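You operate a simulated robot arm through the tools that you are given. There is no shell and no other tool. Be economical: measure what you need, move in short steps, check, and stop when the job is done.

The job below is to be done with a simulated robot arm. You get a single attempt, and the scene is never put back.

TASK
Switch the small steamer off, cover it, and put its blue roll and the orange tape in the open drawer.
Fine: dial to low; glass lid on the round dish; shut the drawer.

It is judged by the outcome, as a careful person would: the job done as asked, and still so three seconds after it is handed in. It fails if anything else is knocked over, pushed out of place, dropped, spilled or broken. Lids that push on must go on centred and level and be pressed home; caps that screw on are set level and turned clockwise until they are tight.

THE ROBOT
A 6-joint arm with a two-finger parallel gripper, fixed in place. Base frame: the origin is at the foot of the arm, x ahead of it, y to its left, z up. Readings come in mm, degrees, newtons and seconds.
With the tool pointing down near the work surface it reaches from about 240 to 640 mm from the base axis. Its first joint turns from -66.0 to 66.0 degrees. Payload 2.7 kg.
The tool frame sits at the grasp point between the pads (the TCP): z along the fingers, y along the line on which they close. The tips reach 23 mm beyond it. Largest opening 94 mm; finger width 38, thickness 10; the body of the gripper, 54 by 96 mm, starts 39 mm behind the TCP.
Orientation is that of the tool frame in the base frame, as a unit quaternion [x, y, z, w]. With the fingers straight down and closing along the base's y, the tool's x points along the base's -x, its y along +y and its z along -z.

THE INTERFACE
- The arm moves only by the tool send_rows. Its argument "steps" is a list of rows, each an object (a shift or turn left out is 0, a gripper value left out holds the last) with "dp": the shift along the tool's x, y, z in mm, a list of three; "rot": the turn, a rotation vector about the tool's x, y, z in degrees, a list of three; "grip": the closure, from 0 (fully open) to 1 (shut). In form: [{"dp": [x, y, z], "rot": [rx, ry, rz], "grip": grip}, ...]. A call has 1 to 10 rows; each row is the pose to reach, as a shift and turn from the pose commanded when the call began, along the tool's axes at that moment. Each row takes 0.2 s and may step no farther than 50 mm and 8.6 degrees from the row before; otherwise, or with a gripper value out of range, the whole call is refused. Where a pose cannot be reached the arm comes as near as it can. A force on the tool above 90 N (or 10 N above the force at the start of the call, whichever is more), or a blocked arm, ends the call early, and 0.2 s more pass. Each finger travels about 45 mm/s and halts on what it meets, pressing with about 41 N; the grip force reading is that of the motor and also rises with nothing between the fingers. The clock runs only during rows and for 0.2 s after the last one: add rows that repeat a pose to give the fingers time. The reply holds the time, the measured pose of the TCP, the force on the tool along the base axes, the opening and the grip force, in the units named above and with some noise.
- Cameras (640 x 400 px; columns grow to the right, rows downward): "scene" is fixed at [70, -436.6, 1426.7]; the picture's right is [0.81, -0.58, 0.00], its down [-0.24, -0.34, -0.91] and it looks along [0.53, 0.74, -0.42] (base axes); focal length 343 px, centre (320, 200). "wrist" rides on the gripper at [87, 16, -75] in the tool frame; the picture's right is [-0.18, 0.98, 0.00], its down [-0.58, -0.11, -0.81] and it looks along [-0.79, -0.15, 0.59] (tool axes); focal length 243 px, centre (320, 200). There is no depth. A picture from a camera that has moved, and an enlarged one, comes with that camera's place and axes in the base frame and with its lens. The place of the scene camera against the robot may be out by one fixed shift of up to 18 mm in any direction.
- snapshot(camera): a new picture of that camera. No time passes.
- close_up(camera, box): a new picture of the part [left, top, right, bottom] of that camera's present view, enlarged. No time passes.
- hand_in(): hands the job in; it is judged then, once.

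Work in short steps. Places have to be worked out from the pictures, the camera data and where the tool is seen: move nearer, look again, correct. Check each grasp and each placing, and mend what went wrong. You have 120 turns and 64 pictures in all, those below and enlarged ones among them. Open the gripper and draw the arm clear of the work before you hand the job in, unless the task says otherwise; then end with one line.

The tools are called after "Request:" as a command line: name --argument value ..., lists and objects as JSON in quotes. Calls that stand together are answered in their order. send_rows: Moves the arm, as the interface text tells. Its arguments: {"type":"object","properties":{"steps":{"type":"array","items":{"type":"object","properties":{"dp":{"type":"array","items":{"type":"number"}},"rot":{"type":"array","items":{"type":"number"}},"grip":{"type":"number"}}}}},"required":["steps"]} The other tools are called the same way: snapshot (camera) takes a picture; close_up (camera, box) takes an enlarged picture of a part of a camera's view; hand_in () hands the job in.

At the start:

```text
time: 0.0
eef_pos: [282.1, 219.8, 1305.5]
tool_rot: [0.0, 1.0, 0.0, 0.002]
wrist_force: [-0.8, 0.6, 0.5]
finger_gap: 94.4
grasp_force: 0.1
```

scene: 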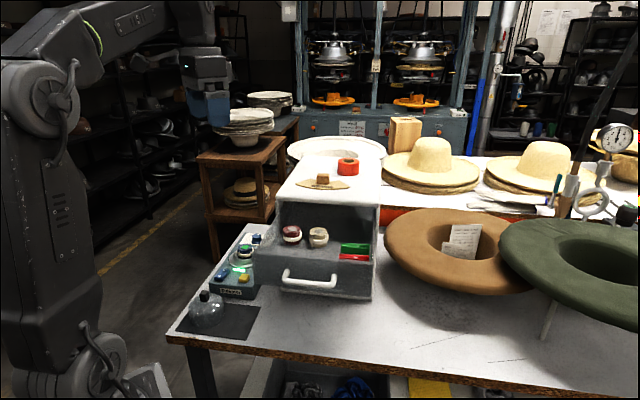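
wrist: 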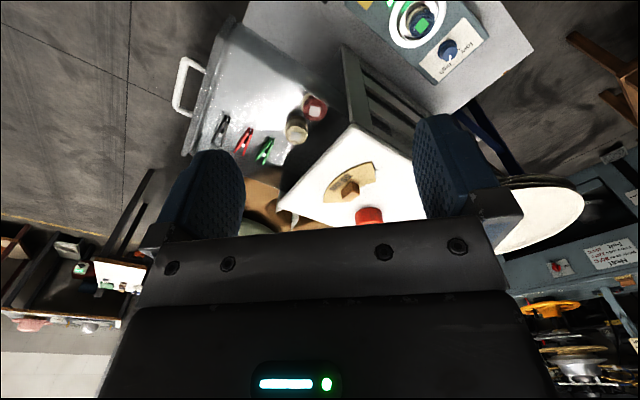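

I start by looking closely at the steamer, drawer, and cabinet.

Request:
close_up --camera "scene" --box '[170, 220, 290, 340]'

Request:
close_up --camera "scene" --box '[250, 140, 410, 300]'

Request:
close_up --camera "wrist" --box '[330, 0, 530, 125]'

```text
3.33 times, centred on (230, 280) of scene
camera zoom: at [70.0, -436.6, 1426.7], right [0.81, -0.58, 0.0], down [-0.24, -0.34, -0.91], along [0.53, 0.74, -0.42], focal length 1144 px, centre (620, -67)
```

zoom: 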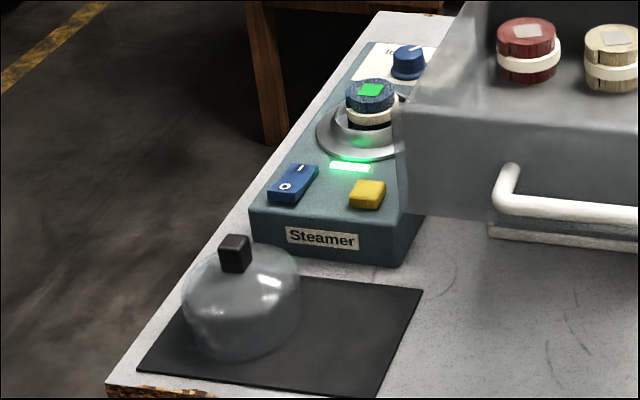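

```text
2.50 times, centred on (330, 220) of scene
camera zoom: at [70.0, -436.6, 1426.7], right [0.81, -0.58, 0.0], down [-0.24, -0.34, -0.91], along [0.53, 0.74, -0.42], focal length 858 px, centre (295, 150)
```

zoom: 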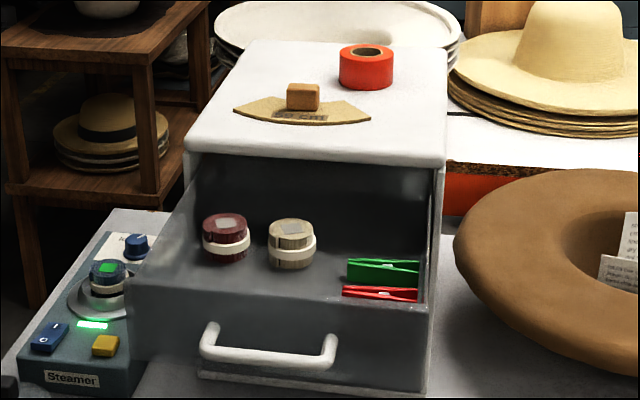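

```text
3.20 times, centred on (430, 62) of wrist
camera zoom: at [195.7, 236.3, 1380.6], right [0.18, 0.98, 0.0], down [0.58, -0.11, 0.81], along [0.79, -0.15, -0.59], focal length 776 px, centre (-32, 640)
```

zoom: 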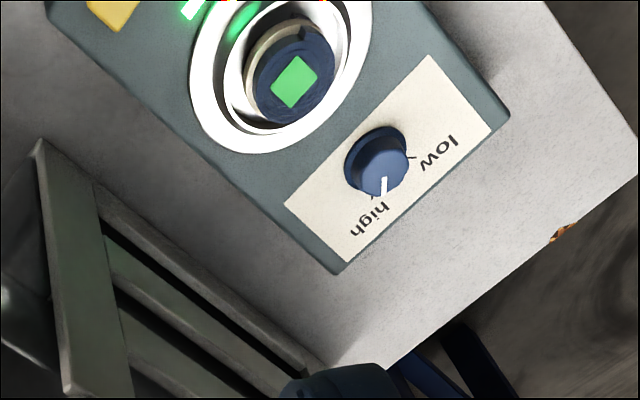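

The rough triangulation puts the dial near (459, 451) and the drawer handle near (356, -6, 1010). I'll turn the wrist camera toward the steamer for a more accurate second view.

Request:
send_rows --steps '[{"rot": [0, 0, -8]}, {"rot": [0, 0, -16]}, {"rot": [0, 0, -24]}, {"rot": [0, 0, -32]}, {"rot": [0, 0, -40]}, {"rot": [0, 0, -40]}]'

Request:
snapshot --camera "wrist"

```text
time: 1.4
eef_pos: [283.0, 220.8, 1306.4]
tool_rot: [-0.343, 0.939, 0.0, 0.0]
wrist_force: [0.2, 0.7, 0.1]
finger_gap: 94.1
grasp_force: 0.1
```

```text
58 pictures are left
camera wrist: at [206.0, 177.0, 1381.0], right [-0.49, 0.87, 0.0], down [0.51, 0.29, 0.81], along [0.7, 0.4, -0.59], focal length 243 px, centre (320, 200)
```

wrist: 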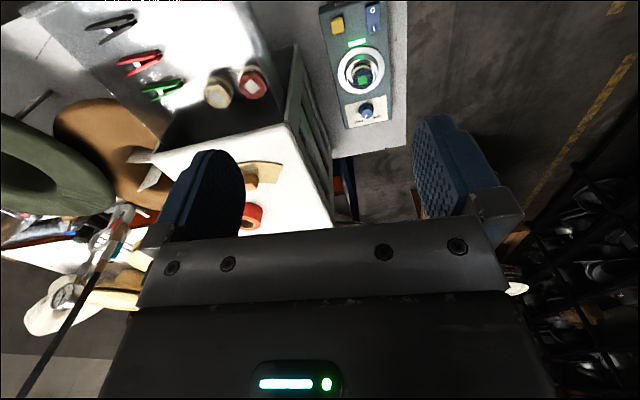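

The two wrist views agree: dial at about (436, 429, 895), dish at (375, 372), rocker at (288, 325), steamer yaw about 43°. Next I'll move right and up to look at the cabinet top and drawer.

Request:
send_rows --steps '[{"dp": [10, -36, -10]}, {"dp": [19, -73, -20]}, {"dp": [29, -109, -30]}, {"dp": [38, -145, -40]}, {"dp": [48, -181.6, -50]}, {"dp": [48, -181.6, -50]}]'

Request:
snapshot --camera "wrist"

```text
time: 2.8
eef_pos: [360.5, 50.3, 1351.6]
tool_rot: [-0.342, 0.94, -0.001, 0.002]
wrist_force: [0.0, 0.6, 0.2]
finger_gap: 93.8
grasp_force: 0.0
out of reach, approached as far as the arm can: row 5, 6
```

```text
57 pictures are left
camera wrist: at [284.6, 6.0, 1425.2], right [-0.49, 0.87, 0.0], down [0.51, 0.29, 0.81], along [0.7, 0.4, -0.59], focal length 243 px, centre (320, 200)
```

wrist: 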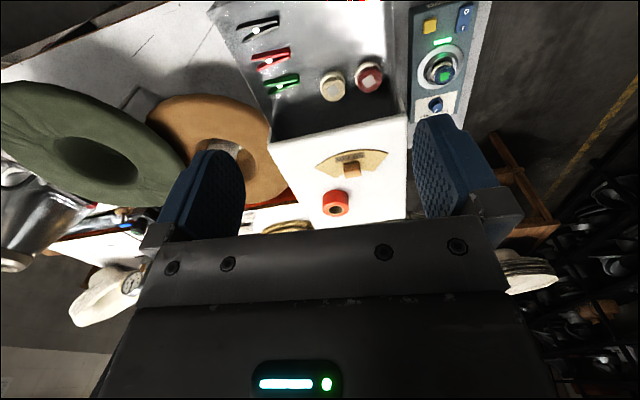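

Cabinet top is at z≈1086 with its front edge running (418,241) to (585,70), so it is yawed about 45°. The tape is near (665,265), which needs a tilted grasp later. I'll go down near the steamer first.

Request:
send_rows --steps '[{"dp": [-10, 32, 28]}, {"dp": [-20, 64, 57]}, {"dp": [-31, 97, 85]}, {"dp": [-41, 129, 114]}, {"dp": [-52, 161, 142]}, {"dp": [-62, 194, 171]}, {"dp": [-72, 226, 200]}, {"dp": [-72, 226, 200]}]'

Request:
snapshot --camera "wrist"

```text
time: 4.6
eef_pos: [267.4, 271.1, 1152.1]
tool_rot: [-0.342, 0.94, 0.0, 0.0]
wrist_force: [-0.5, -0.7, -0.7]
finger_gap: 93.7
grasp_force: 0.1
```

```text
56 pictures are left
camera wrist: at [191.8, 227.4, 1226.4], right [-0.49, 0.87, 0.0], down [0.51, 0.29, 0.81], along [0.7, 0.4, -0.59], focal length 243 px, centre (320, 200)
```

wrist: 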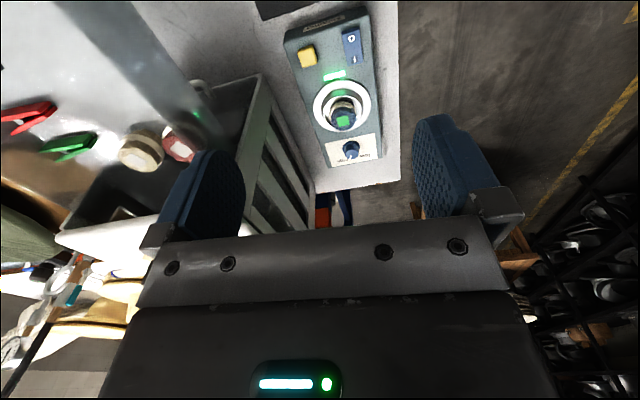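

Request:
close_up --camera "wrist" --box '[310, 80, 390, 170]'

Request:
close_up --camera "wrist" --box '[280, 0, 380, 80]'

```text
4.44 times, centred on (350, 125) of wrist
camera zoom: at [191.8, 227.4, 1226.4], right [-0.49, 0.87, 0.0], down [0.51, 0.29, 0.81], along [0.7, 0.4, -0.59], focal length 1078 px, centre (187, 533)
```

zoom: 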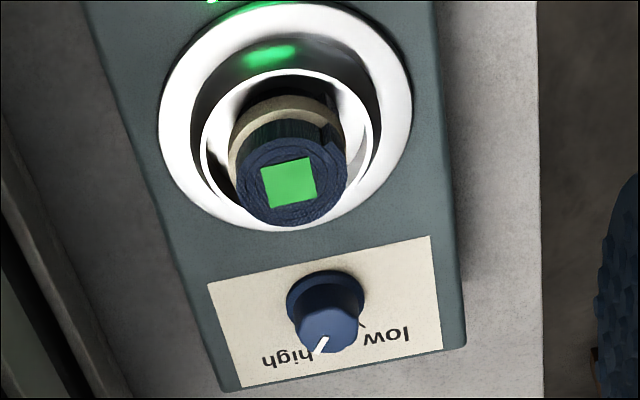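

```text
5.00 times, centred on (330, 40) of wrist
camera zoom: at [191.8, 227.4, 1226.4], right [-0.49, 0.87, 0.0], down [0.51, 0.29, 0.81], along [0.7, 0.4, -0.59], focal length 1213 px, centre (270, 1000)
```

zoom: 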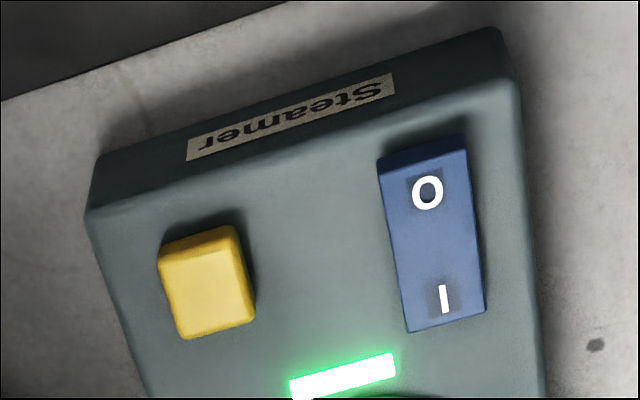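

Pointer is at "high" and must turn CCW about 66° to "low". The rocker's O end is the near end, at about (281,323). I'll close the fingers, align to yaw 45° and go above the O end.

Request:
send_rows --steps '[{"dp": [-30, 30, 0], "rot": [0, 0, -5], "grip": 1}, {"dp": [-30, 30, 40], "rot": [0, 0, -5]}, {"dp": [-30, 30, 80], "rot": [0, 0, -5]}, {"dp": [-30, 30, 120], "rot": [0, 0, -5]}, {"dp": [-30, 30, 160], "rot": [0, 0, -5]}, {"dp": [-30, 30, 190], "rot": [0, 0, -5]}, {"dp": [-30, 30, 190], "rot": [0, 0, -5]}]'

Request:
snapshot --camera "wrist"

Request:
close_up --camera "scene" --box '[170, 200, 290, 340]'

```text
time: 6.2
eef_pos: [275.1, 311.4, 962.7]
tool_rot: [-0.382, 0.924, 0.001, 0.001]
wrist_force: [0.5, -1.3, 0.3]
finger_gap: 0.0
grasp_force: 41.2
```

```text
53 pictures are left
camera wrist: at [202.1, 262.4, 1036.9], right [-0.56, 0.83, 0.0], down [0.49, 0.33, 0.81], along [0.67, 0.46, -0.59], focal length 243 px, centre (320, 200)
```

wrist: 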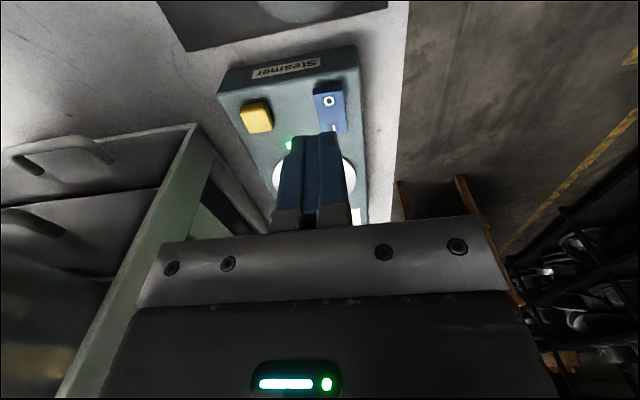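

```text
2.86 times, centred on (230, 270) of scene
camera zoom: at [70.0, -436.6, 1426.7], right [0.81, -0.58, 0.0], down [-0.24, -0.34, -0.91], along [0.53, 0.74, -0.42], focal length 981 px, centre (577, 0)
```

zoom: 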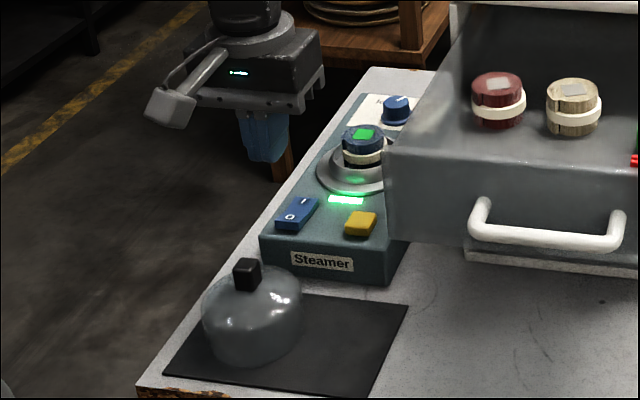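

The fingers hang over the panel just past the O end. I take an enlarged view to fix the rocker's place and height.

Request:
close_up --camera "wrist" --box '[210, 40, 370, 140]'

```text
4.00 times, centred on (290, 90) of wrist
camera zoom: at [202.1, 262.4, 1036.9], right [-0.56, 0.83, 0.0], down [0.49, 0.33, 0.81], along [0.67, 0.46, -0.59], focal length 970 px, centre (440, 640)
```

zoom: 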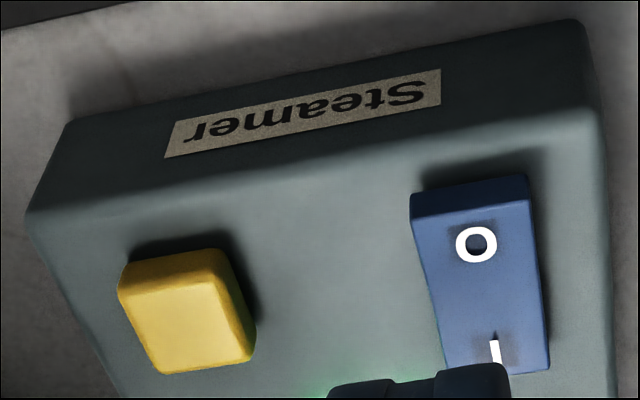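

The O end is raised (on state), its top at about z 892. I shift back 13 mm and left 6 mm so that only the tips' far edge lands on the O end, then descend.

Request:
send_rows --steps '[{"dp": [13, 6, 0]}, {"dp": [13, 6, 20]}, {"dp": [13, 6, 38]}, {"dp": [13, 6, 42]}, {"dp": [13, 6, 46]}, {"dp": [13, 6, 46]}]'

Request:
snapshot --camera "wrist"

```text
time: 7.6
eef_pos: [262.1, 307.9, 915.5]
tool_rot: [-0.383, 0.924, 0.0, 0.001]
wrist_force: [0.2, -0.1, -0.3]
finger_gap: 0.0
grasp_force: 40.8
```

```text
50 pictures are left
camera wrist: at [188.7, 257.7, 989.8], right [-0.56, 0.83, 0.0], down [0.49, 0.33, 0.81], along [0.67, 0.46, -0.59], focal length 243 px, centre (320, 200)
```

wrist: 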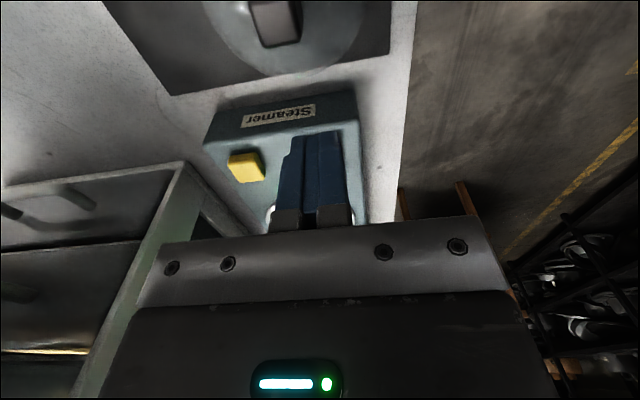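

No contact yet with the tip at z≈892; I go on down in small steps.

Request:
send_rows --steps '[{"dp": [0, 0, 2]}, {"dp": [0, 0, 4]}, {"dp": [0, 0, 6]}, {"dp": [0, 0, 6]}]'

Request:
close_up --camera "scene" --box '[170, 200, 290, 340]'

```text
time: 8.6
eef_pos: [263.1, 307.2, 909.4]
tool_rot: [-0.383, 0.924, 0.0, 0.001]
wrist_force: [0.2, 0.9, -0.3]
finger_gap: 0.0
grasp_force: 41.4
```

```text
2.86 times, centred on (230, 270) of scene
camera zoom: at [70.0, -436.6, 1426.7], right [0.81, -0.58, 0.0], down [-0.24, -0.34, -0.91], along [0.53, 0.74, -0.42], focal length 981 px, centre (577, 0)
```

zoom: 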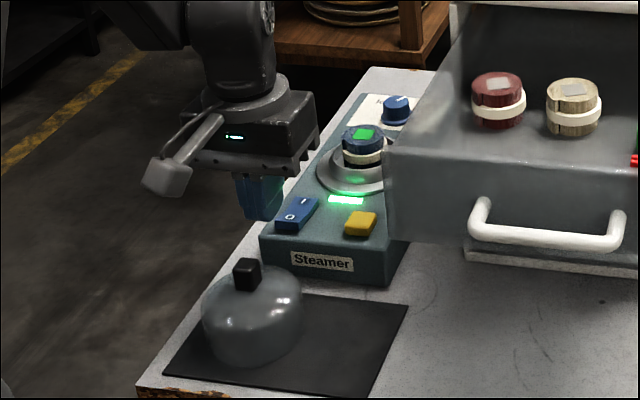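

Combining this scene view with the wrist views shows my assumed height was too high: the O end lies near (290, 332, 856). I move 21 mm forward, then descend in steps until contact.

Request:
send_rows --steps '[{"dp": [-21, -2, 0]}, {"dp": [-21, -2, 12]}, {"dp": [-21, -2, 20]}, {"dp": [-21, -2, 24]}, {"dp": [-21, -2, 26]}, {"dp": [-21, -2, 28]}, {"dp": [-21, -2, 30]}, {"dp": [-21, -2, 30]}]'

Request:
close_up --camera "scene" --box '[170, 200, 290, 340]'

Request:
snapshot --camera "wrist"

```text
time: 10.4
eef_pos: [278.4, 319.5, 879.3]
tool_rot: [-0.383, 0.924, 0.001, 0.001]
wrist_force: [0.0, -0.4, 0.5]
finger_gap: 0.0
grasp_force: 41.2
```

```text
2.86 times, centred on (230, 270) of scene
camera zoom: at [70.0, -436.6, 1426.7], right [0.81, -0.58, 0.0], down [-0.24, -0.34, -0.91], along [0.53, 0.74, -0.42], focal length 981 px, centre (577, 0)
```

zoom: 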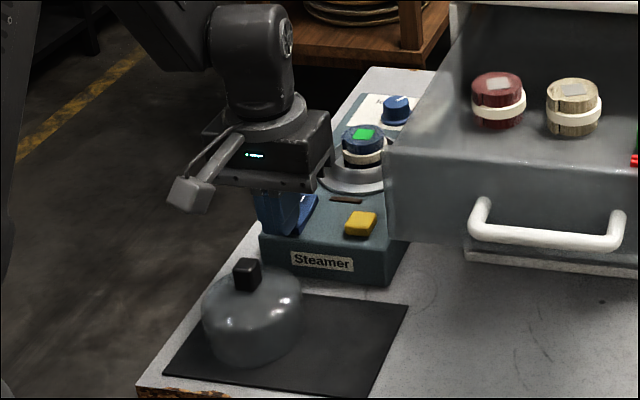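

```text
47 pictures are left
camera wrist: at [205.7, 270.4, 952.7], right [-0.56, 0.83, 0.0], down [0.49, 0.33, 0.81], along [0.67, 0.46, -0.59], focal length 243 px, centre (320, 200)
```

wrist: 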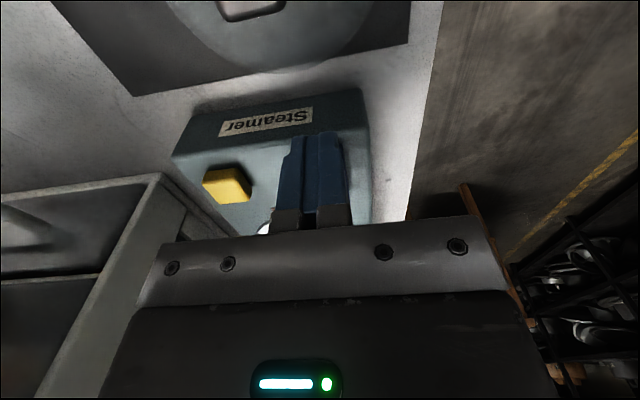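

The LED is off, so the rocker is switched. I lift off and move up to view the dish, roll and dial.

Request:
send_rows --steps '[{"dp": [0, 0, -30]}, {"dp": [0, 0, -70]}, {"dp": [0, 0, -110], "grip": 0}, {"dp": [-15, 0, -140]}, {"dp": [-30, 0, -140]}, {"dp": [-30, 0, -140]}]'

Request:
snapshot --camera "wrist"

Request:
close_up --camera "wrist" --box '[270, 50, 390, 125]'

```text
time: 11.8
eef_pos: [299.7, 342.6, 1019.5]
tool_rot: [-0.383, 0.924, -0.002, 0.0]
wrist_force: [-0.1, 1.2, -0.3]
finger_gap: 86.7
grasp_force: 0.0
```

```text
46 pictures are left
camera wrist: at [227.0, 292.6, 1093.6], right [-0.56, 0.83, 0.0], down [0.49, 0.33, 0.81], along [0.67, 0.46, -0.59], focal length 243 px, centre (320, 200)
```

wrist: 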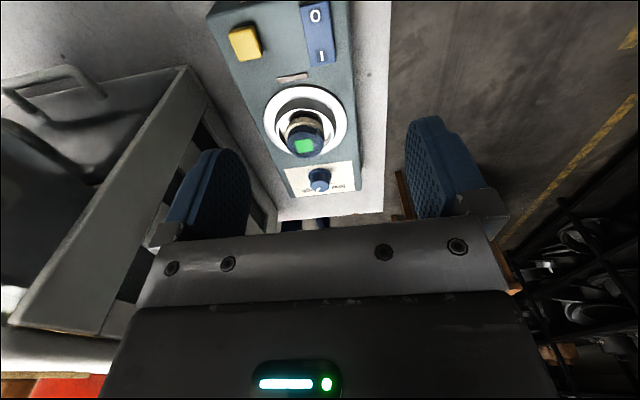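

```text
5.33 times, centred on (330, 88) of wrist
camera zoom: at [227.0, 292.6, 1093.6], right [-0.56, 0.83, 0.0], down [0.49, 0.33, 0.81], along [0.67, 0.46, -0.59], focal length 1294 px, centre (267, 800)
```

zoom: 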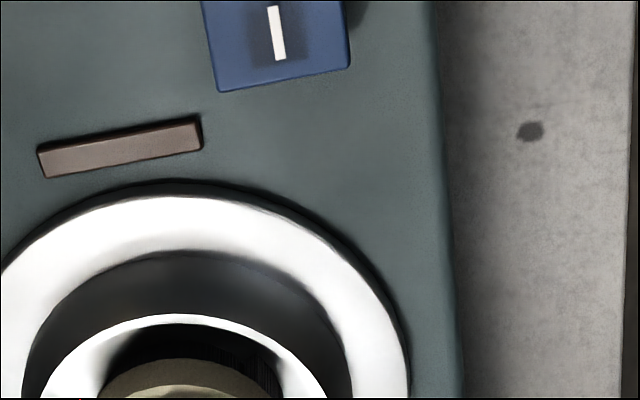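

The LED stays off. The roll's top centre comes out at (391, 384, 881) from both cameras. I go above it.

Request:
send_rows --steps '[{"dp": [-24, -9, 0]}, {"dp": [-48, -18, 20]}, {"dp": [-72, -27, 40]}, {"dp": [-94, -35, 70]}, {"dp": [-94, -35, 88]}, {"dp": [-94, -35, 88]}]'

Request:
snapshot --camera "wrist"

Request:
close_up --camera "scene" --box '[180, 180, 300, 300]'

```text
time: 13.2
eef_pos: [391.0, 385.2, 930.6]
tool_rot: [-0.383, 0.924, 0.001, 0.001]
wrist_force: [-0.3, -0.5, 0.0]
finger_gap: 93.9
grasp_force: 0.1
```

```text
44 pictures are left
camera wrist: at [318.2, 334.8, 1005.6], right [-0.56, 0.83, 0.0], down [0.49, 0.33, 0.81], along [0.67, 0.46, -0.59], focal length 243 px, centre (320, 200)
```

wrist: 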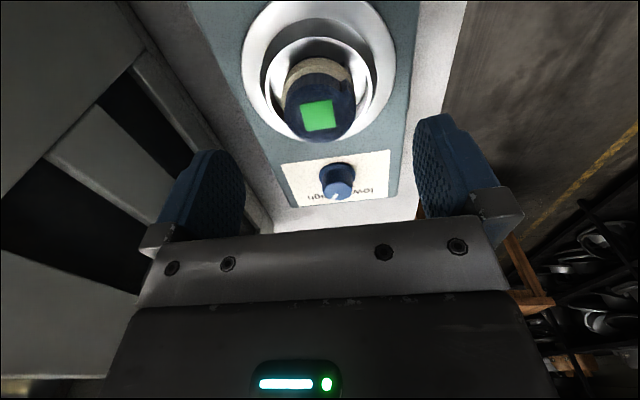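

```text
3.33 times, centred on (240, 240) of scene
camera zoom: at [70.0, -436.6, 1426.7], right [0.81, -0.58, 0.0], down [-0.24, -0.34, -0.91], along [0.53, 0.74, -0.42], focal length 1144 px, centre (587, 67)
```

zoom: 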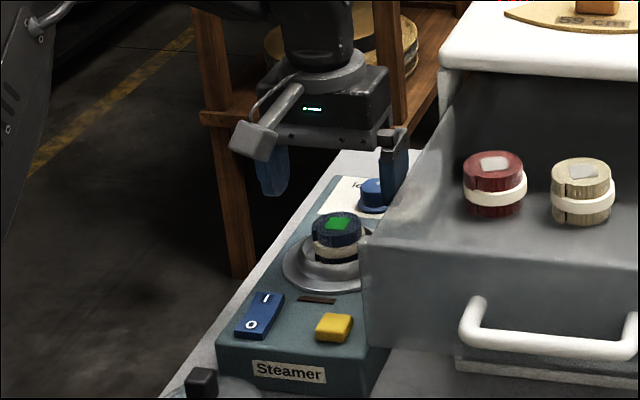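

The roll is centred between the fingers. I descend 41 mm, grip its upper part, and check.

Request:
send_rows --steps '[{"dp": [0, 0, 20]}, {"dp": [0, 0, 35]}, {"dp": [0, 0, 41]}, {"dp": [0, 0, 41], "grip": 1}, {"dp": [0, 0, 41], "grip": 1}, {"dp": [0, 0, 41], "grip": 1}, {"dp": [0, 0, 41], "grip": 1}]'

Request:
close_up --camera "scene" --box '[180, 180, 300, 300]'

```text
time: 14.8
eef_pos: [390.5, 383.1, 890.7]
tool_rot: [-0.383, 0.924, 0.001, 0.0]
wrist_force: [0.4, -0.4, -1.0]
finger_gap: 41.9
grasp_force: 41.2
```

```text
3.33 times, centred on (240, 240) of scene
camera zoom: at [70.0, -436.6, 1426.7], right [0.81, -0.58, 0.0], down [-0.24, -0.34, -0.91], along [0.53, 0.74, -0.42], focal length 1144 px, centre (587, 67)
```

zoom: 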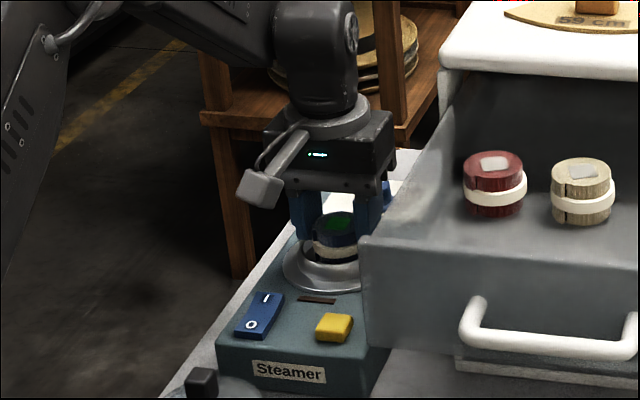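

Grasp is firm (gap 41.9). I lift straight up, then draw back along the steamer axis and up.

Request:
send_rows --steps '[{"dp": [0, 0, -20]}, {"dp": [0, 0, -50]}, {"dp": [0, 0, -90]}, {"dp": [30, 0, -125]}, {"dp": [65, 0, -160]}, {"dp": [100, 0, -195]}, {"dp": [130, 0, -230]}, {"dp": [130, 0, -265]}, {"dp": [130, 0, -265]}]'

Request:
snapshot --camera "wrist"

```text
time: 16.8
eef_pos: [298.7, 290.3, 1156.6]
tool_rot: [-0.382, 0.924, 0.0, 0.0]
wrist_force: [1.0, -0.4, 0.0]
finger_gap: 42.3
grasp_force: 41.0
```

```text
41 pictures are left
camera wrist: at [226.0, 240.5, 1232.0], right [-0.56, 0.83, 0.0], down [0.49, 0.33, 0.81], along [0.67, 0.46, -0.59], focal length 243 px, centre (320, 200)
```

wrist: 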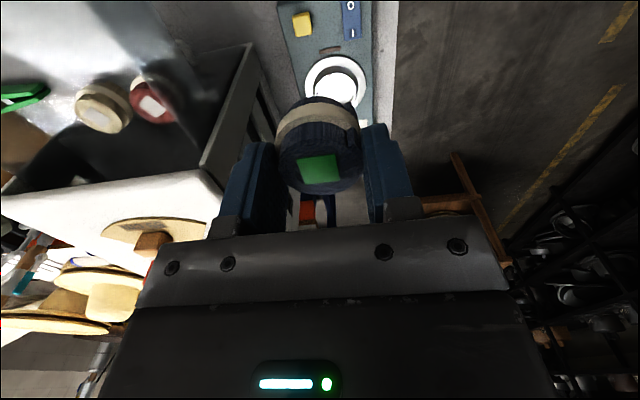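

Roll is held well. I now move over the drawer while turning the tool so the fingers close along the drawer's length.

Request:
send_rows --steps '[{"dp": [7, -17, 0], "rot": [0, 0, 8.5]}, {"dp": [13, -33, 0], "rot": [0, 0, 17]}, {"dp": [20, -50, 0], "rot": [0, 0, 25.5]}, {"dp": [27, -66, 0], "rot": [0, 0, 34]}, {"dp": [33, -83, 0], "rot": [0, 0, 42.5]}, {"dp": [40, -100, 0], "rot": [0, 0, 51]}, {"dp": [47, -116, 0], "rot": [0, 0, 59.5]}, {"dp": [54, -133, 0], "rot": [0, 0, 68]}, {"dp": [60, -150, 0], "rot": [0, 0, 76.5]}, {"dp": [66, -165, 0], "rot": [0, 0, 85]}]'

Request:
snapshot --camera "wrist"

Request:
snapshot --camera "scene"

```text
time: 19.0
eef_pos: [367.5, 128.7, 1154.2]
tool_rot: [0.344, 0.939, 0.0, 0.002]
wrist_force: [-0.3, 0.7, -0.5]
finger_gap: 42.3
grasp_force: 40.9
```

```text
40 pictures are left
camera wrist: at [312.0, 196.2, 1228.9], right [0.77, 0.63, 0.0], down [0.37, -0.46, 0.81], along [0.51, -0.62, -0.59], focal length 243 px, centre (320, 200)
```

wrist: 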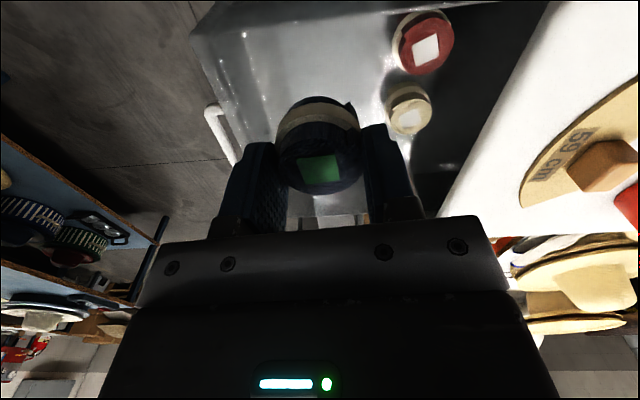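

```text
39 pictures are left
```

scene: 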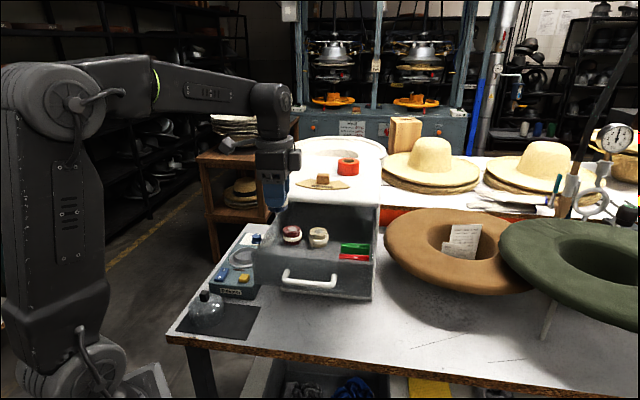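

The spot at (369,126) is free and clear of the rolls and clips. I lower to about z 1050 and look from the side.

Request:
send_rows --steps '[{"dp": [0, 0, 30], "rot": [0, 0, 5]}, {"dp": [0, 0, 60], "rot": [0, 0, 5]}, {"dp": [0, 0, 85], "rot": [0, 0, 5]}, {"dp": [0, 0, 104], "rot": [0, 0, 5]}, {"dp": [0, 0, 104], "rot": [0, 0, 5]}]'

Request:
close_up --camera "scene" --box '[230, 160, 390, 300]'

```text
time: 20.2
eef_pos: [367.3, 129.3, 1052.7]
tool_rot: [0.383, 0.924, 0.001, 0.0]
wrist_force: [-0.2, 0.6, -0.6]
finger_gap: 42.2
grasp_force: 40.9
```

```text
2.86 times, centred on (310, 230) of scene
camera zoom: at [70.0, -436.6, 1426.7], right [0.81, -0.58, 0.0], down [-0.24, -0.34, -0.91], along [0.53, 0.74, -0.42], focal length 981 px, centre (349, 114)
```

zoom: 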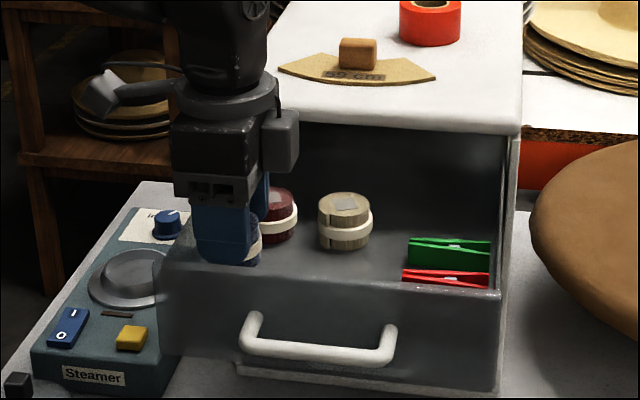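

Still in the air above the floor. I lower in small steps and watch the force.

Request:
send_rows --steps '[{"dp": [0, 0, 8]}, {"dp": [0, 0, 16]}, {"dp": [0, 0, 20]}, {"dp": [0, 0, 22]}]'

Request:
close_up --camera "scene" --box '[230, 160, 390, 300]'

```text
time: 21.2
eef_pos: [368.0, 128.4, 1028.3]
tool_rot: [0.383, 0.924, 0.001, 0.0]
wrist_force: [0.4, -0.3, -0.2]
finger_gap: 42.0
grasp_force: 41.3
```

```text
2.86 times, centred on (310, 230) of scene
camera zoom: at [70.0, -436.6, 1426.7], right [0.81, -0.58, 0.0], down [-0.24, -0.34, -0.91], along [0.53, 0.74, -0.42], focal length 981 px, centre (349, 114)
```

zoom: 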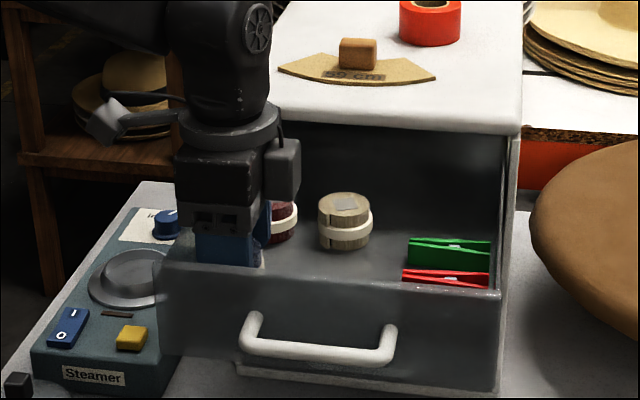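

Request:
send_rows --steps '[{"dp": [0, 0, 3]}, {"dp": [0, 0, 6]}]'

```text
time: 21.8
eef_pos: [370.4, 128.6, 1026.2]
tool_rot: [0.382, 0.924, 0.005, 0.004]
wrist_force: [-6.9, 6.3, 39.7]
finger_gap: 42.2
grasp_force: 40.9
```

Contact with the drawer floor at about TCP z 1027 (40 N). I relieve the pressure and open partway.

Request:
send_rows --steps '[{"dp": [0, 0, -4]}, {"dp": [0, 0, -4], "grip": 0.35}, {"dp": [0, 0, -4]}, {"dp": [0, 0, -4]}]'

Request:
close_up --camera "scene" --box '[230, 160, 390, 300]'

```text
time: 22.8
eef_pos: [369.5, 128.5, 1026.8]
tool_rot: [0.383, 0.924, 0.0, 0.0]
wrist_force: [-0.3, 0.0, -0.9]
finger_gap: 61.0
grasp_force: 0.1
```

```text
2.86 times, centred on (310, 230) of scene
camera zoom: at [70.0, -436.6, 1426.7], right [0.81, -0.58, 0.0], down [-0.24, -0.34, -0.91], along [0.53, 0.74, -0.42], focal length 981 px, centre (349, 114)
```

zoom: 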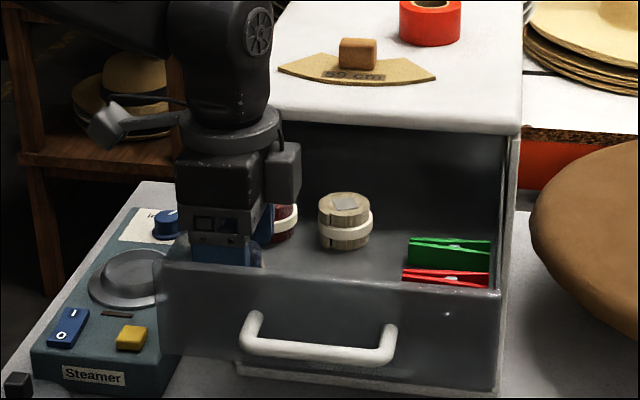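

Released. I raise the arm 130 mm and check the roll.

Request:
send_rows --steps '[{"dp": [0, 0, -25]}, {"dp": [0, 0, -60]}, {"dp": [0, 0, -100]}, {"dp": [0, 0, -140]}, {"dp": [0, 0, -140]}]'

Request:
snapshot --camera "wrist"

Request:
close_up --camera "scene" --box '[230, 140, 390, 300]'

```text
time: 24.0
eef_pos: [369.0, 127.7, 1166.2]
tool_rot: [0.383, 0.924, 0.001, 0.001]
wrist_force: [-0.5, 0.2, 0.6]
finger_gap: 61.1
grasp_force: 0.0
```

```text
35 pictures are left
camera wrist: at [319.0, 199.9, 1240.6], right [0.83, 0.56, 0.0], down [0.33, -0.49, 0.81], along [0.46, -0.67, -0.59], focal length 243 px, centre (320, 200)
```

wrist: 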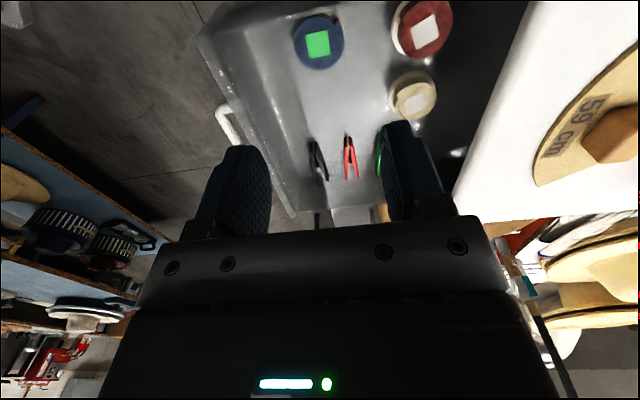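

```text
2.50 times, centred on (310, 220) of scene
camera zoom: at [70.0, -436.6, 1426.7], right [0.81, -0.58, 0.0], down [-0.24, -0.34, -0.91], along [0.53, 0.74, -0.42], focal length 858 px, centre (345, 150)
```

zoom: 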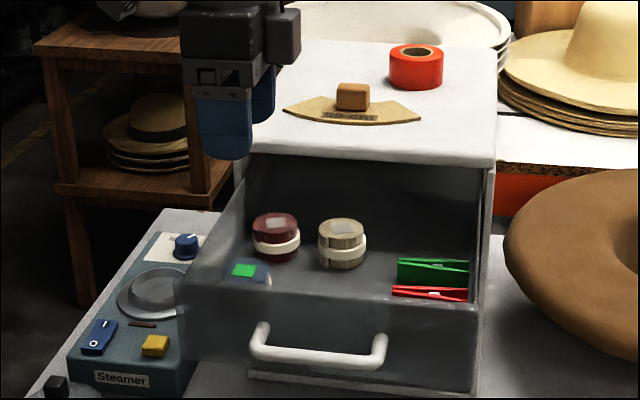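

The blue roll stands in the drawer with space beside it for the tape. The tape at about (675,271) needs an outward tilt of roughly 50° with the camera on the upper side, so I turn the tool half round here at height.

Request:
send_rows --steps '[{"dp": [0, 0, -20], "rot": [0, 0, 8.5]}, {"dp": [0, 0, -40], "rot": [0, 0, 17]}, {"dp": [0, 0, -40], "rot": [0, 0, 25.5]}, {"dp": [0, 0, -40], "rot": [0, 0, 34]}, {"dp": [0, 0, -40], "rot": [0, 0, 42.5]}, {"dp": [0, 0, -40], "rot": [0, 0, 51]}, {"dp": [0, 0, -40], "rot": [0, 0, 59.5]}, {"dp": [0, 0, -40], "rot": [0, 0, 68]}, {"dp": [0, 0, -40], "rot": [0, 0, 76.5]}, {"dp": [0, 0, -40], "rot": [0, 0, 85]}]'

Request:
send_rows --steps '[{"rot": [0, 0, 8.5]}, {"rot": [0, 0, 17]}, {"rot": [0, 0, 25.5]}, {"rot": [0, 0, 28]}, {"rot": [0, 0, 28]}]'

```text
time: 26.2
eef_pos: [368.7, 128.6, 1207.0]
tool_rot: [0.907, 0.421, 0.001, 0.0]
wrist_force: [-0.5, -0.3, 1.2]
finger_gap: 60.8
grasp_force: 0.0
```

```text
time: 27.4
eef_pos: [390.4, 53.3, 1204.9]
tool_rot: [0.981, 0.194, 0.0, -0.002]
wrist_force: [-0.1, -0.6, -0.4]
finger_gap: 61.1
grasp_force: 0.0
out of reach, approached as far as the arm can: row 2, 3, 4, 5
```

Joint 6's limit is at about 165° relative to the arm, so I back the turn off by 15° (tilt plane along azimuth ~37°), which still suits the tape.

Request:
send_rows --steps '[{"rot": [0, 0, -8]}, {"rot": [0, 0, -16]}, {"rot": [0, 0, -16]}]'

```text
time: 28.2
eef_pos: [391.2, 53.9, 1203.3]
tool_rot: [0.945, 0.326, 0.001, 0.0]
wrist_force: [0.3, -0.8, -0.3]
finger_gap: 61.0
grasp_force: 0.1
```

Now at yaw -142°. I tilt 50° outward while moving above the cabinet front and opening the gripper.

Request:
send_rows --steps '[{"dp": [15, 0, -10], "rot": [0, 8.4, 0], "grip": 0}, {"dp": [40, 0, -15], "rot": [0, 16.8, 0]}, {"dp": [65, 0, -20], "rot": [0, 25.2, 0]}, {"dp": [90, 0, -20], "rot": [0, 33.6, 0]}, {"dp": [115, 0, -20], "rot": [0, 42, 0]}, {"dp": [140, 0, -20], "rot": [0, 50, 0]}, {"dp": [140, 0, -20], "rot": [0, 50, 0]}]'

Request:
snapshot --camera "wrist"

Request:
snapshot --camera "scene"

```text
time: 29.8
eef_pos: [501.5, 142.5, 1222.3]
tool_rot: [0.857, 0.294, 0.401, -0.137]
wrist_force: [-0.6, 0.6, 0.2]
finger_gap: 93.8
grasp_force: 0.1
```

```text
33 pictures are left
camera wrist: at [510.2, 127.7, 1337.3], right [0.51, -0.85, -0.14], down [-0.85, -0.52, 0.07], along [-0.13, 0.08, -0.99], focal length 243 px, centre (320, 200)
```

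wrist: 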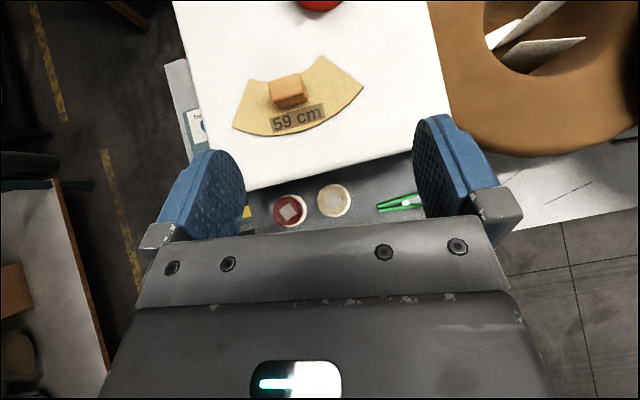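

```text
32 pictures are left
```

scene: 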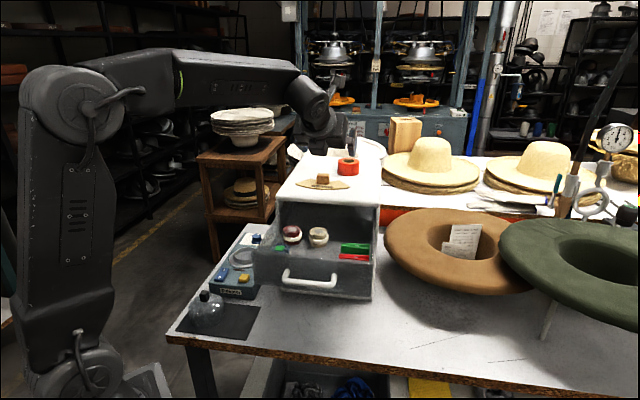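

The tilted view from above works well. I move 90 mm further out and 40 mm down to see the tape fully.

Request:
send_rows --steps '[{"dp": [9, 0, 31]}, {"dp": [18, 0, 62]}, {"dp": [27, 0, 94]}, {"dp": [27, 0, 94]}]'

Request:
snapshot --camera "wrist"

```text
time: 30.8
eef_pos: [572.3, 196.4, 1182.3]
tool_rot: [0.856, 0.294, 0.401, -0.138]
wrist_force: [0.0, 0.5, -0.9]
finger_gap: 94.1
grasp_force: 0.0
```

```text
31 pictures are left
camera wrist: at [581.0, 181.9, 1298.2], right [0.51, -0.85, -0.14], down [-0.85, -0.52, 0.07], along [-0.13, 0.08, -0.99], focal length 243 px, centre (320, 200)
```

wrist: 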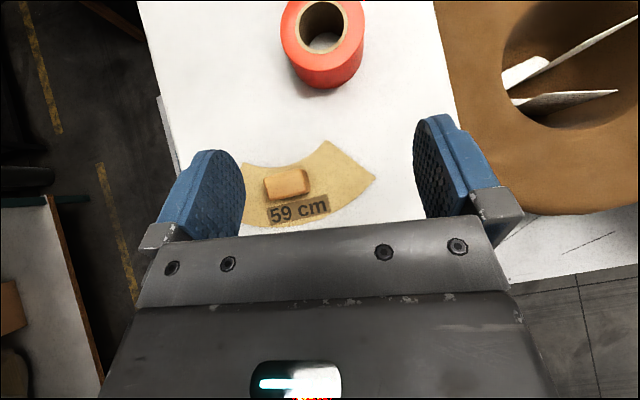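

The tape is now measured at (663, 260), z 1086–1115, about 59 mm across. I advance most of the way with the fingers straddling it, then look again.

Request:
send_rows --steps '[{"dp": [5, 6, 25]}, {"dp": [12, 6, 50]}, {"dp": [20, 6, 75]}, {"dp": [24, 6, 95]}, {"dp": [24, 6, 95]}]'

Request:
snapshot --camera "wrist"

Request:
close_up --camera "scene" --box '[270, 90, 430, 190]'

```text
time: 32.0
eef_pos: [645.4, 245.2, 1142.0]
tool_rot: [0.857, 0.294, 0.402, -0.137]
wrist_force: [-0.1, 0.0, -0.5]
finger_gap: 94.0
grasp_force: 0.1
```

```text
30 pictures are left
camera wrist: at [653.9, 231.2, 1255.3], right [0.51, -0.85, -0.14], down [-0.85, -0.52, 0.07], along [-0.13, 0.08, -0.99], focal length 243 px, centre (320, 200)
```

wrist: 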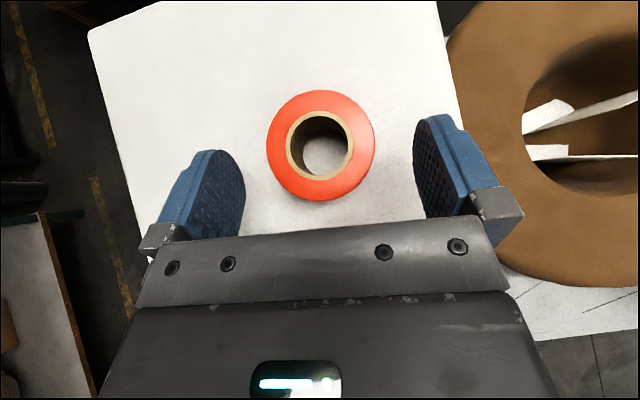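

```text
4.00 times, centred on (350, 140) of scene
camera zoom: at [70.0, -436.6, 1426.7], right [0.81, -0.58, 0.0], down [-0.24, -0.34, -0.91], along [0.53, 0.74, -0.42], focal length 1373 px, centre (200, 440)
```

zoom: 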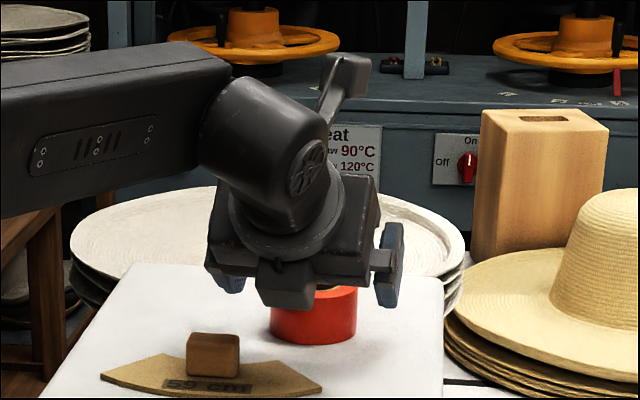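

Everything matches; the tape is centred between the fingers. I complete the approach (TCP z ≈1121).

Request:
send_rows --steps '[{"dp": [-3, 0, 12]}, {"dp": [-6.5, 0, 25]}, {"dp": [-6.5, 0, 25]}]'

Request:
close_up --camera "scene" --box '[300, 120, 400, 190]'

```text
time: 32.8
eef_pos: [657.8, 254.2, 1120.9]
tool_rot: [0.857, 0.295, 0.401, -0.137]
wrist_force: [-0.2, 0.3, -0.4]
finger_gap: 93.8
grasp_force: 0.1
```

```text
5.71 times, centred on (350, 155) of scene
camera zoom: at [70.0, -436.6, 1426.7], right [0.81, -0.58, 0.0], down [-0.24, -0.34, -0.91], along [0.53, 0.74, -0.42], focal length 1961 px, centre (149, 457)
```

zoom: 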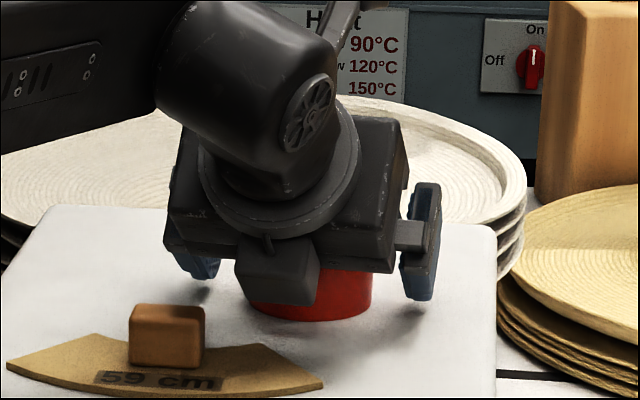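

No contact with anything. I close the gripper.

Request:
send_rows --steps '[{"grip": 1}, {"grip": 1}, {"grip": 1}, {"grip": 1}]'

Request:
snapshot --camera "wrist"

```text
time: 33.8
eef_pos: [656.2, 253.3, 1119.8]
tool_rot: [0.856, 0.295, 0.401, -0.138]
wrist_force: [0.8, -0.7, 0.2]
finger_gap: 58.3
grasp_force: 41.0
```

```text
27 pictures are left
camera wrist: at [665.6, 240.3, 1234.5], right [0.51, -0.85, -0.14], down [-0.85, -0.52, 0.07], along [-0.13, 0.08, -0.99], focal length 243 px, centre (320, 200)
```

wrist: 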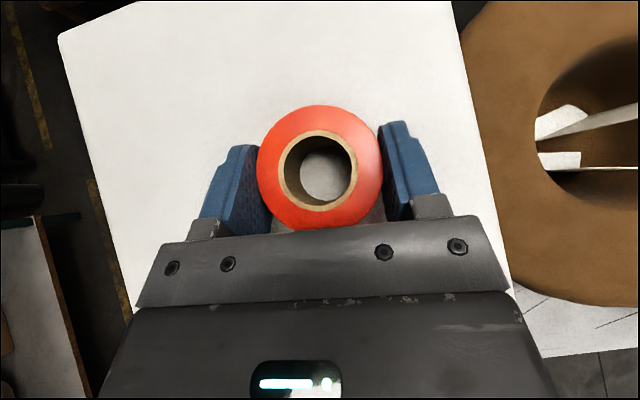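

The tape is gripped (58 mm). I lift it slightly, then draw back and up over the fan block.

Request:
send_rows --steps '[{"dp": [6.1, 0, -5.1]}, {"dp": [5.7, 0, -24.4]}, {"dp": [8.1, 0, -52.5]}, {"dp": [11.5, 0, -82.8]}, {"dp": [16.2, 0, -112.9]}, {"dp": [7.8, 0, -146.3]}, {"dp": [-9.6, 0, -174.7]}, {"dp": [-31.5, 0, -200.8]}, {"dp": [-31.5, 0, -200.8]}]'

Request:
snapshot --camera "scene"

```text
time: 35.8
eef_pos: [519.9, 146.7, 1227.3]
tool_rot: [0.856, 0.296, 0.4, -0.138]
wrist_force: [0.1, -0.1, 0.0]
finger_gap: 57.8
grasp_force: 40.7
```

```text
26 pictures are left
```

scene: 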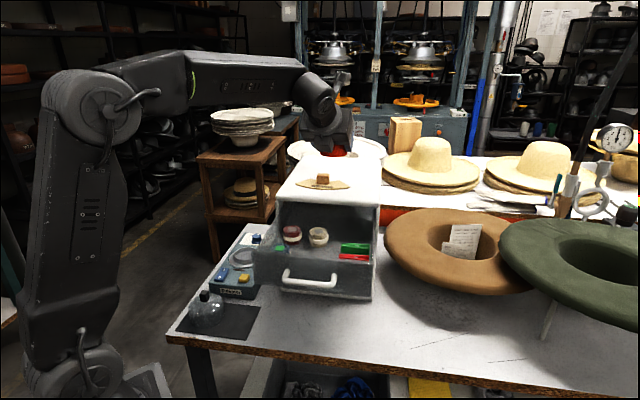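

The tape is held level. I bring the tool back to vertical (tape then tilted in the grip) while moving over the free area of the drawer.

Request:
send_rows --steps '[{"dp": [-16, -1, -16], "rot": [0, -8.4, 0]}, {"dp": [-31, -2, -31], "rot": [0, -16.8, 0]}, {"dp": [-47, -3, -47], "rot": [0, -25.2, 0]}, {"dp": [-63, -4, -62], "rot": [0, -33.6, 0]}, {"dp": [-79, -5.5, -78], "rot": [0, -42, 0]}, {"dp": [-94, -6.6, -93], "rot": [0, -50, 0]}, {"dp": [-94, -6.6, -93], "rot": [0, -50, 0]}]'

Request:
send_rows --steps '[{"rot": [0, 0, -8.5]}, {"rot": [0, 0, -17]}, {"rot": [0, 0, -25.5]}, {"rot": [0, 0, -34]}, {"rot": [0, 0, -42.5]}, {"rot": [0, 0, -51]}, {"rot": [0, 0, -59.5]}, {"rot": [0, 0, -68]}, {"rot": [0, 0, -76.5]}, {"rot": [0, 0, -85]}]'

Request:
send_rows --steps '[{"rot": [0, 0, -8.5]}, {"rot": [0, 0, -17]}, {"rot": [0, 0, -25.5]}, {"rot": [0, 0, -34]}, {"rot": [0, 0, -37]}, {"rot": [0, 0, -37]}]'

Request:
snapshot --camera "wrist"

Request:
close_up --camera "scene" --box '[230, 120, 410, 300]'

```text
time: 37.4
eef_pos: [412.8, 70.9, 1211.4]
tool_rot: [0.946, 0.325, 0.0, 0.001]
wrist_force: [0.5, 0.2, -0.7]
finger_gap: 58.2
grasp_force: 40.3
```

```text
time: 39.6
eef_pos: [412.6, 71.6, 1212.9]
tool_rot: [0.475, 0.88, 0.0, 0.001]
wrist_force: [0.7, -0.1, -0.6]
finger_gap: 58.1
grasp_force: 41.4
```

```text
time: 41.0
eef_pos: [412.7, 71.6, 1212.9]
tool_rot: [0.172, 0.985, 0.0, 0.001]
wrist_force: [-0.3, 0.4, -0.2]
finger_gap: 58.2
grasp_force: 41.0
```

```text
25 pictures are left
camera wrist: at [336.0, 115.2, 1287.2], right [0.51, 0.86, 0.0], down [0.51, -0.3, 0.81], along [0.7, -0.41, -0.59], focal length 243 px, centre (320, 200)
```

wrist: 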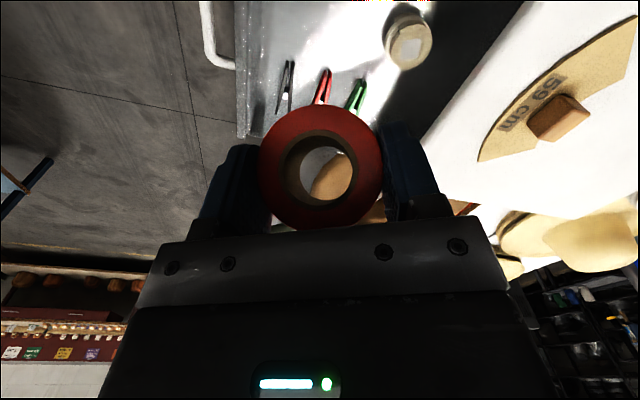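

```text
2.22 times, centred on (320, 210) of scene
camera zoom: at [70.0, -436.6, 1426.7], right [0.81, -0.58, 0.0], down [-0.24, -0.34, -0.91], along [0.53, 0.74, -0.42], focal length 763 px, centre (320, 178)
```

zoom: 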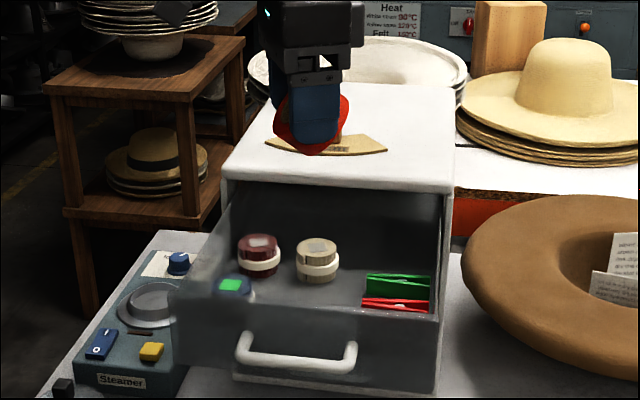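

The tape hangs tilted in the grip. From this yaw I can tilt the tool 40° so the tape is almost level again, with the body leaning over the empty part of the drawer; then lower.

Request:
send_rows --steps '[{"rot": [0, 8, 0]}, {"rot": [0, 16, 0]}, {"rot": [0, 24, 0]}, {"rot": [0, 32, 0]}, {"rot": [0, 40, 0]}, {"rot": [0, 40, 0]}]'

Request:
snapshot --camera "wrist"

Request:
close_up --camera "scene" --box '[230, 120, 410, 300]'

```text
time: 42.4
eef_pos: [377.8, 81.5, 1156.0]
tool_rot: [0.163, 0.926, 0.06, -0.335]
wrist_force: [-0.2, 0.0, 0.1]
finger_gap: 58.0
grasp_force: 40.4
out of reach, approached as far as the arm can: row 4, 5, 6
```

```text
23 pictures are left
camera wrist: at [365.5, 102.2, 1268.2], right [0.47, 0.88, -0.12], down [0.87, -0.43, 0.25], along [0.16, -0.22, -0.96], focal length 243 px, centre (320, 200)
```

wrist: 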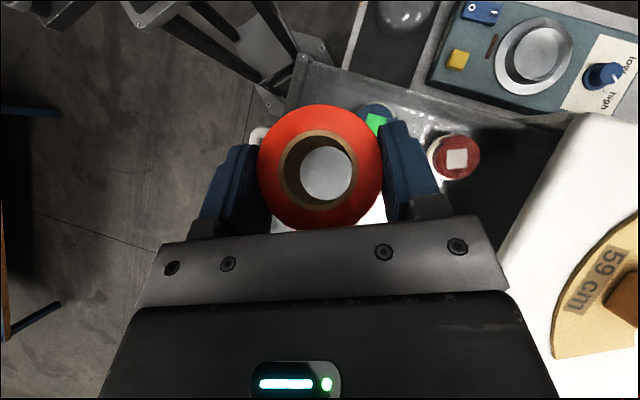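

```text
2.22 times, centred on (320, 210) of scene
camera zoom: at [70.0, -436.6, 1426.7], right [0.81, -0.58, 0.0], down [-0.24, -0.34, -0.91], along [0.53, 0.74, -0.42], focal length 763 px, centre (320, 178)
```

zoom: 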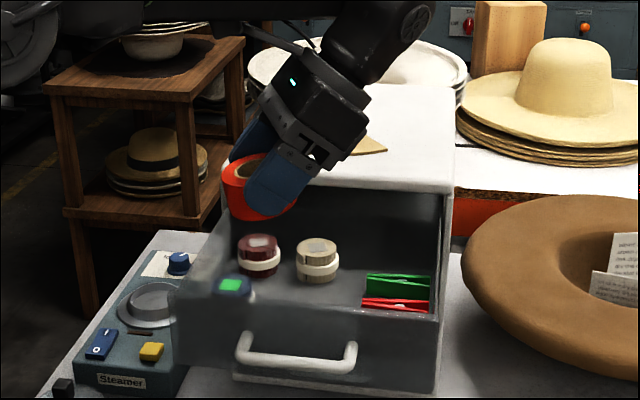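

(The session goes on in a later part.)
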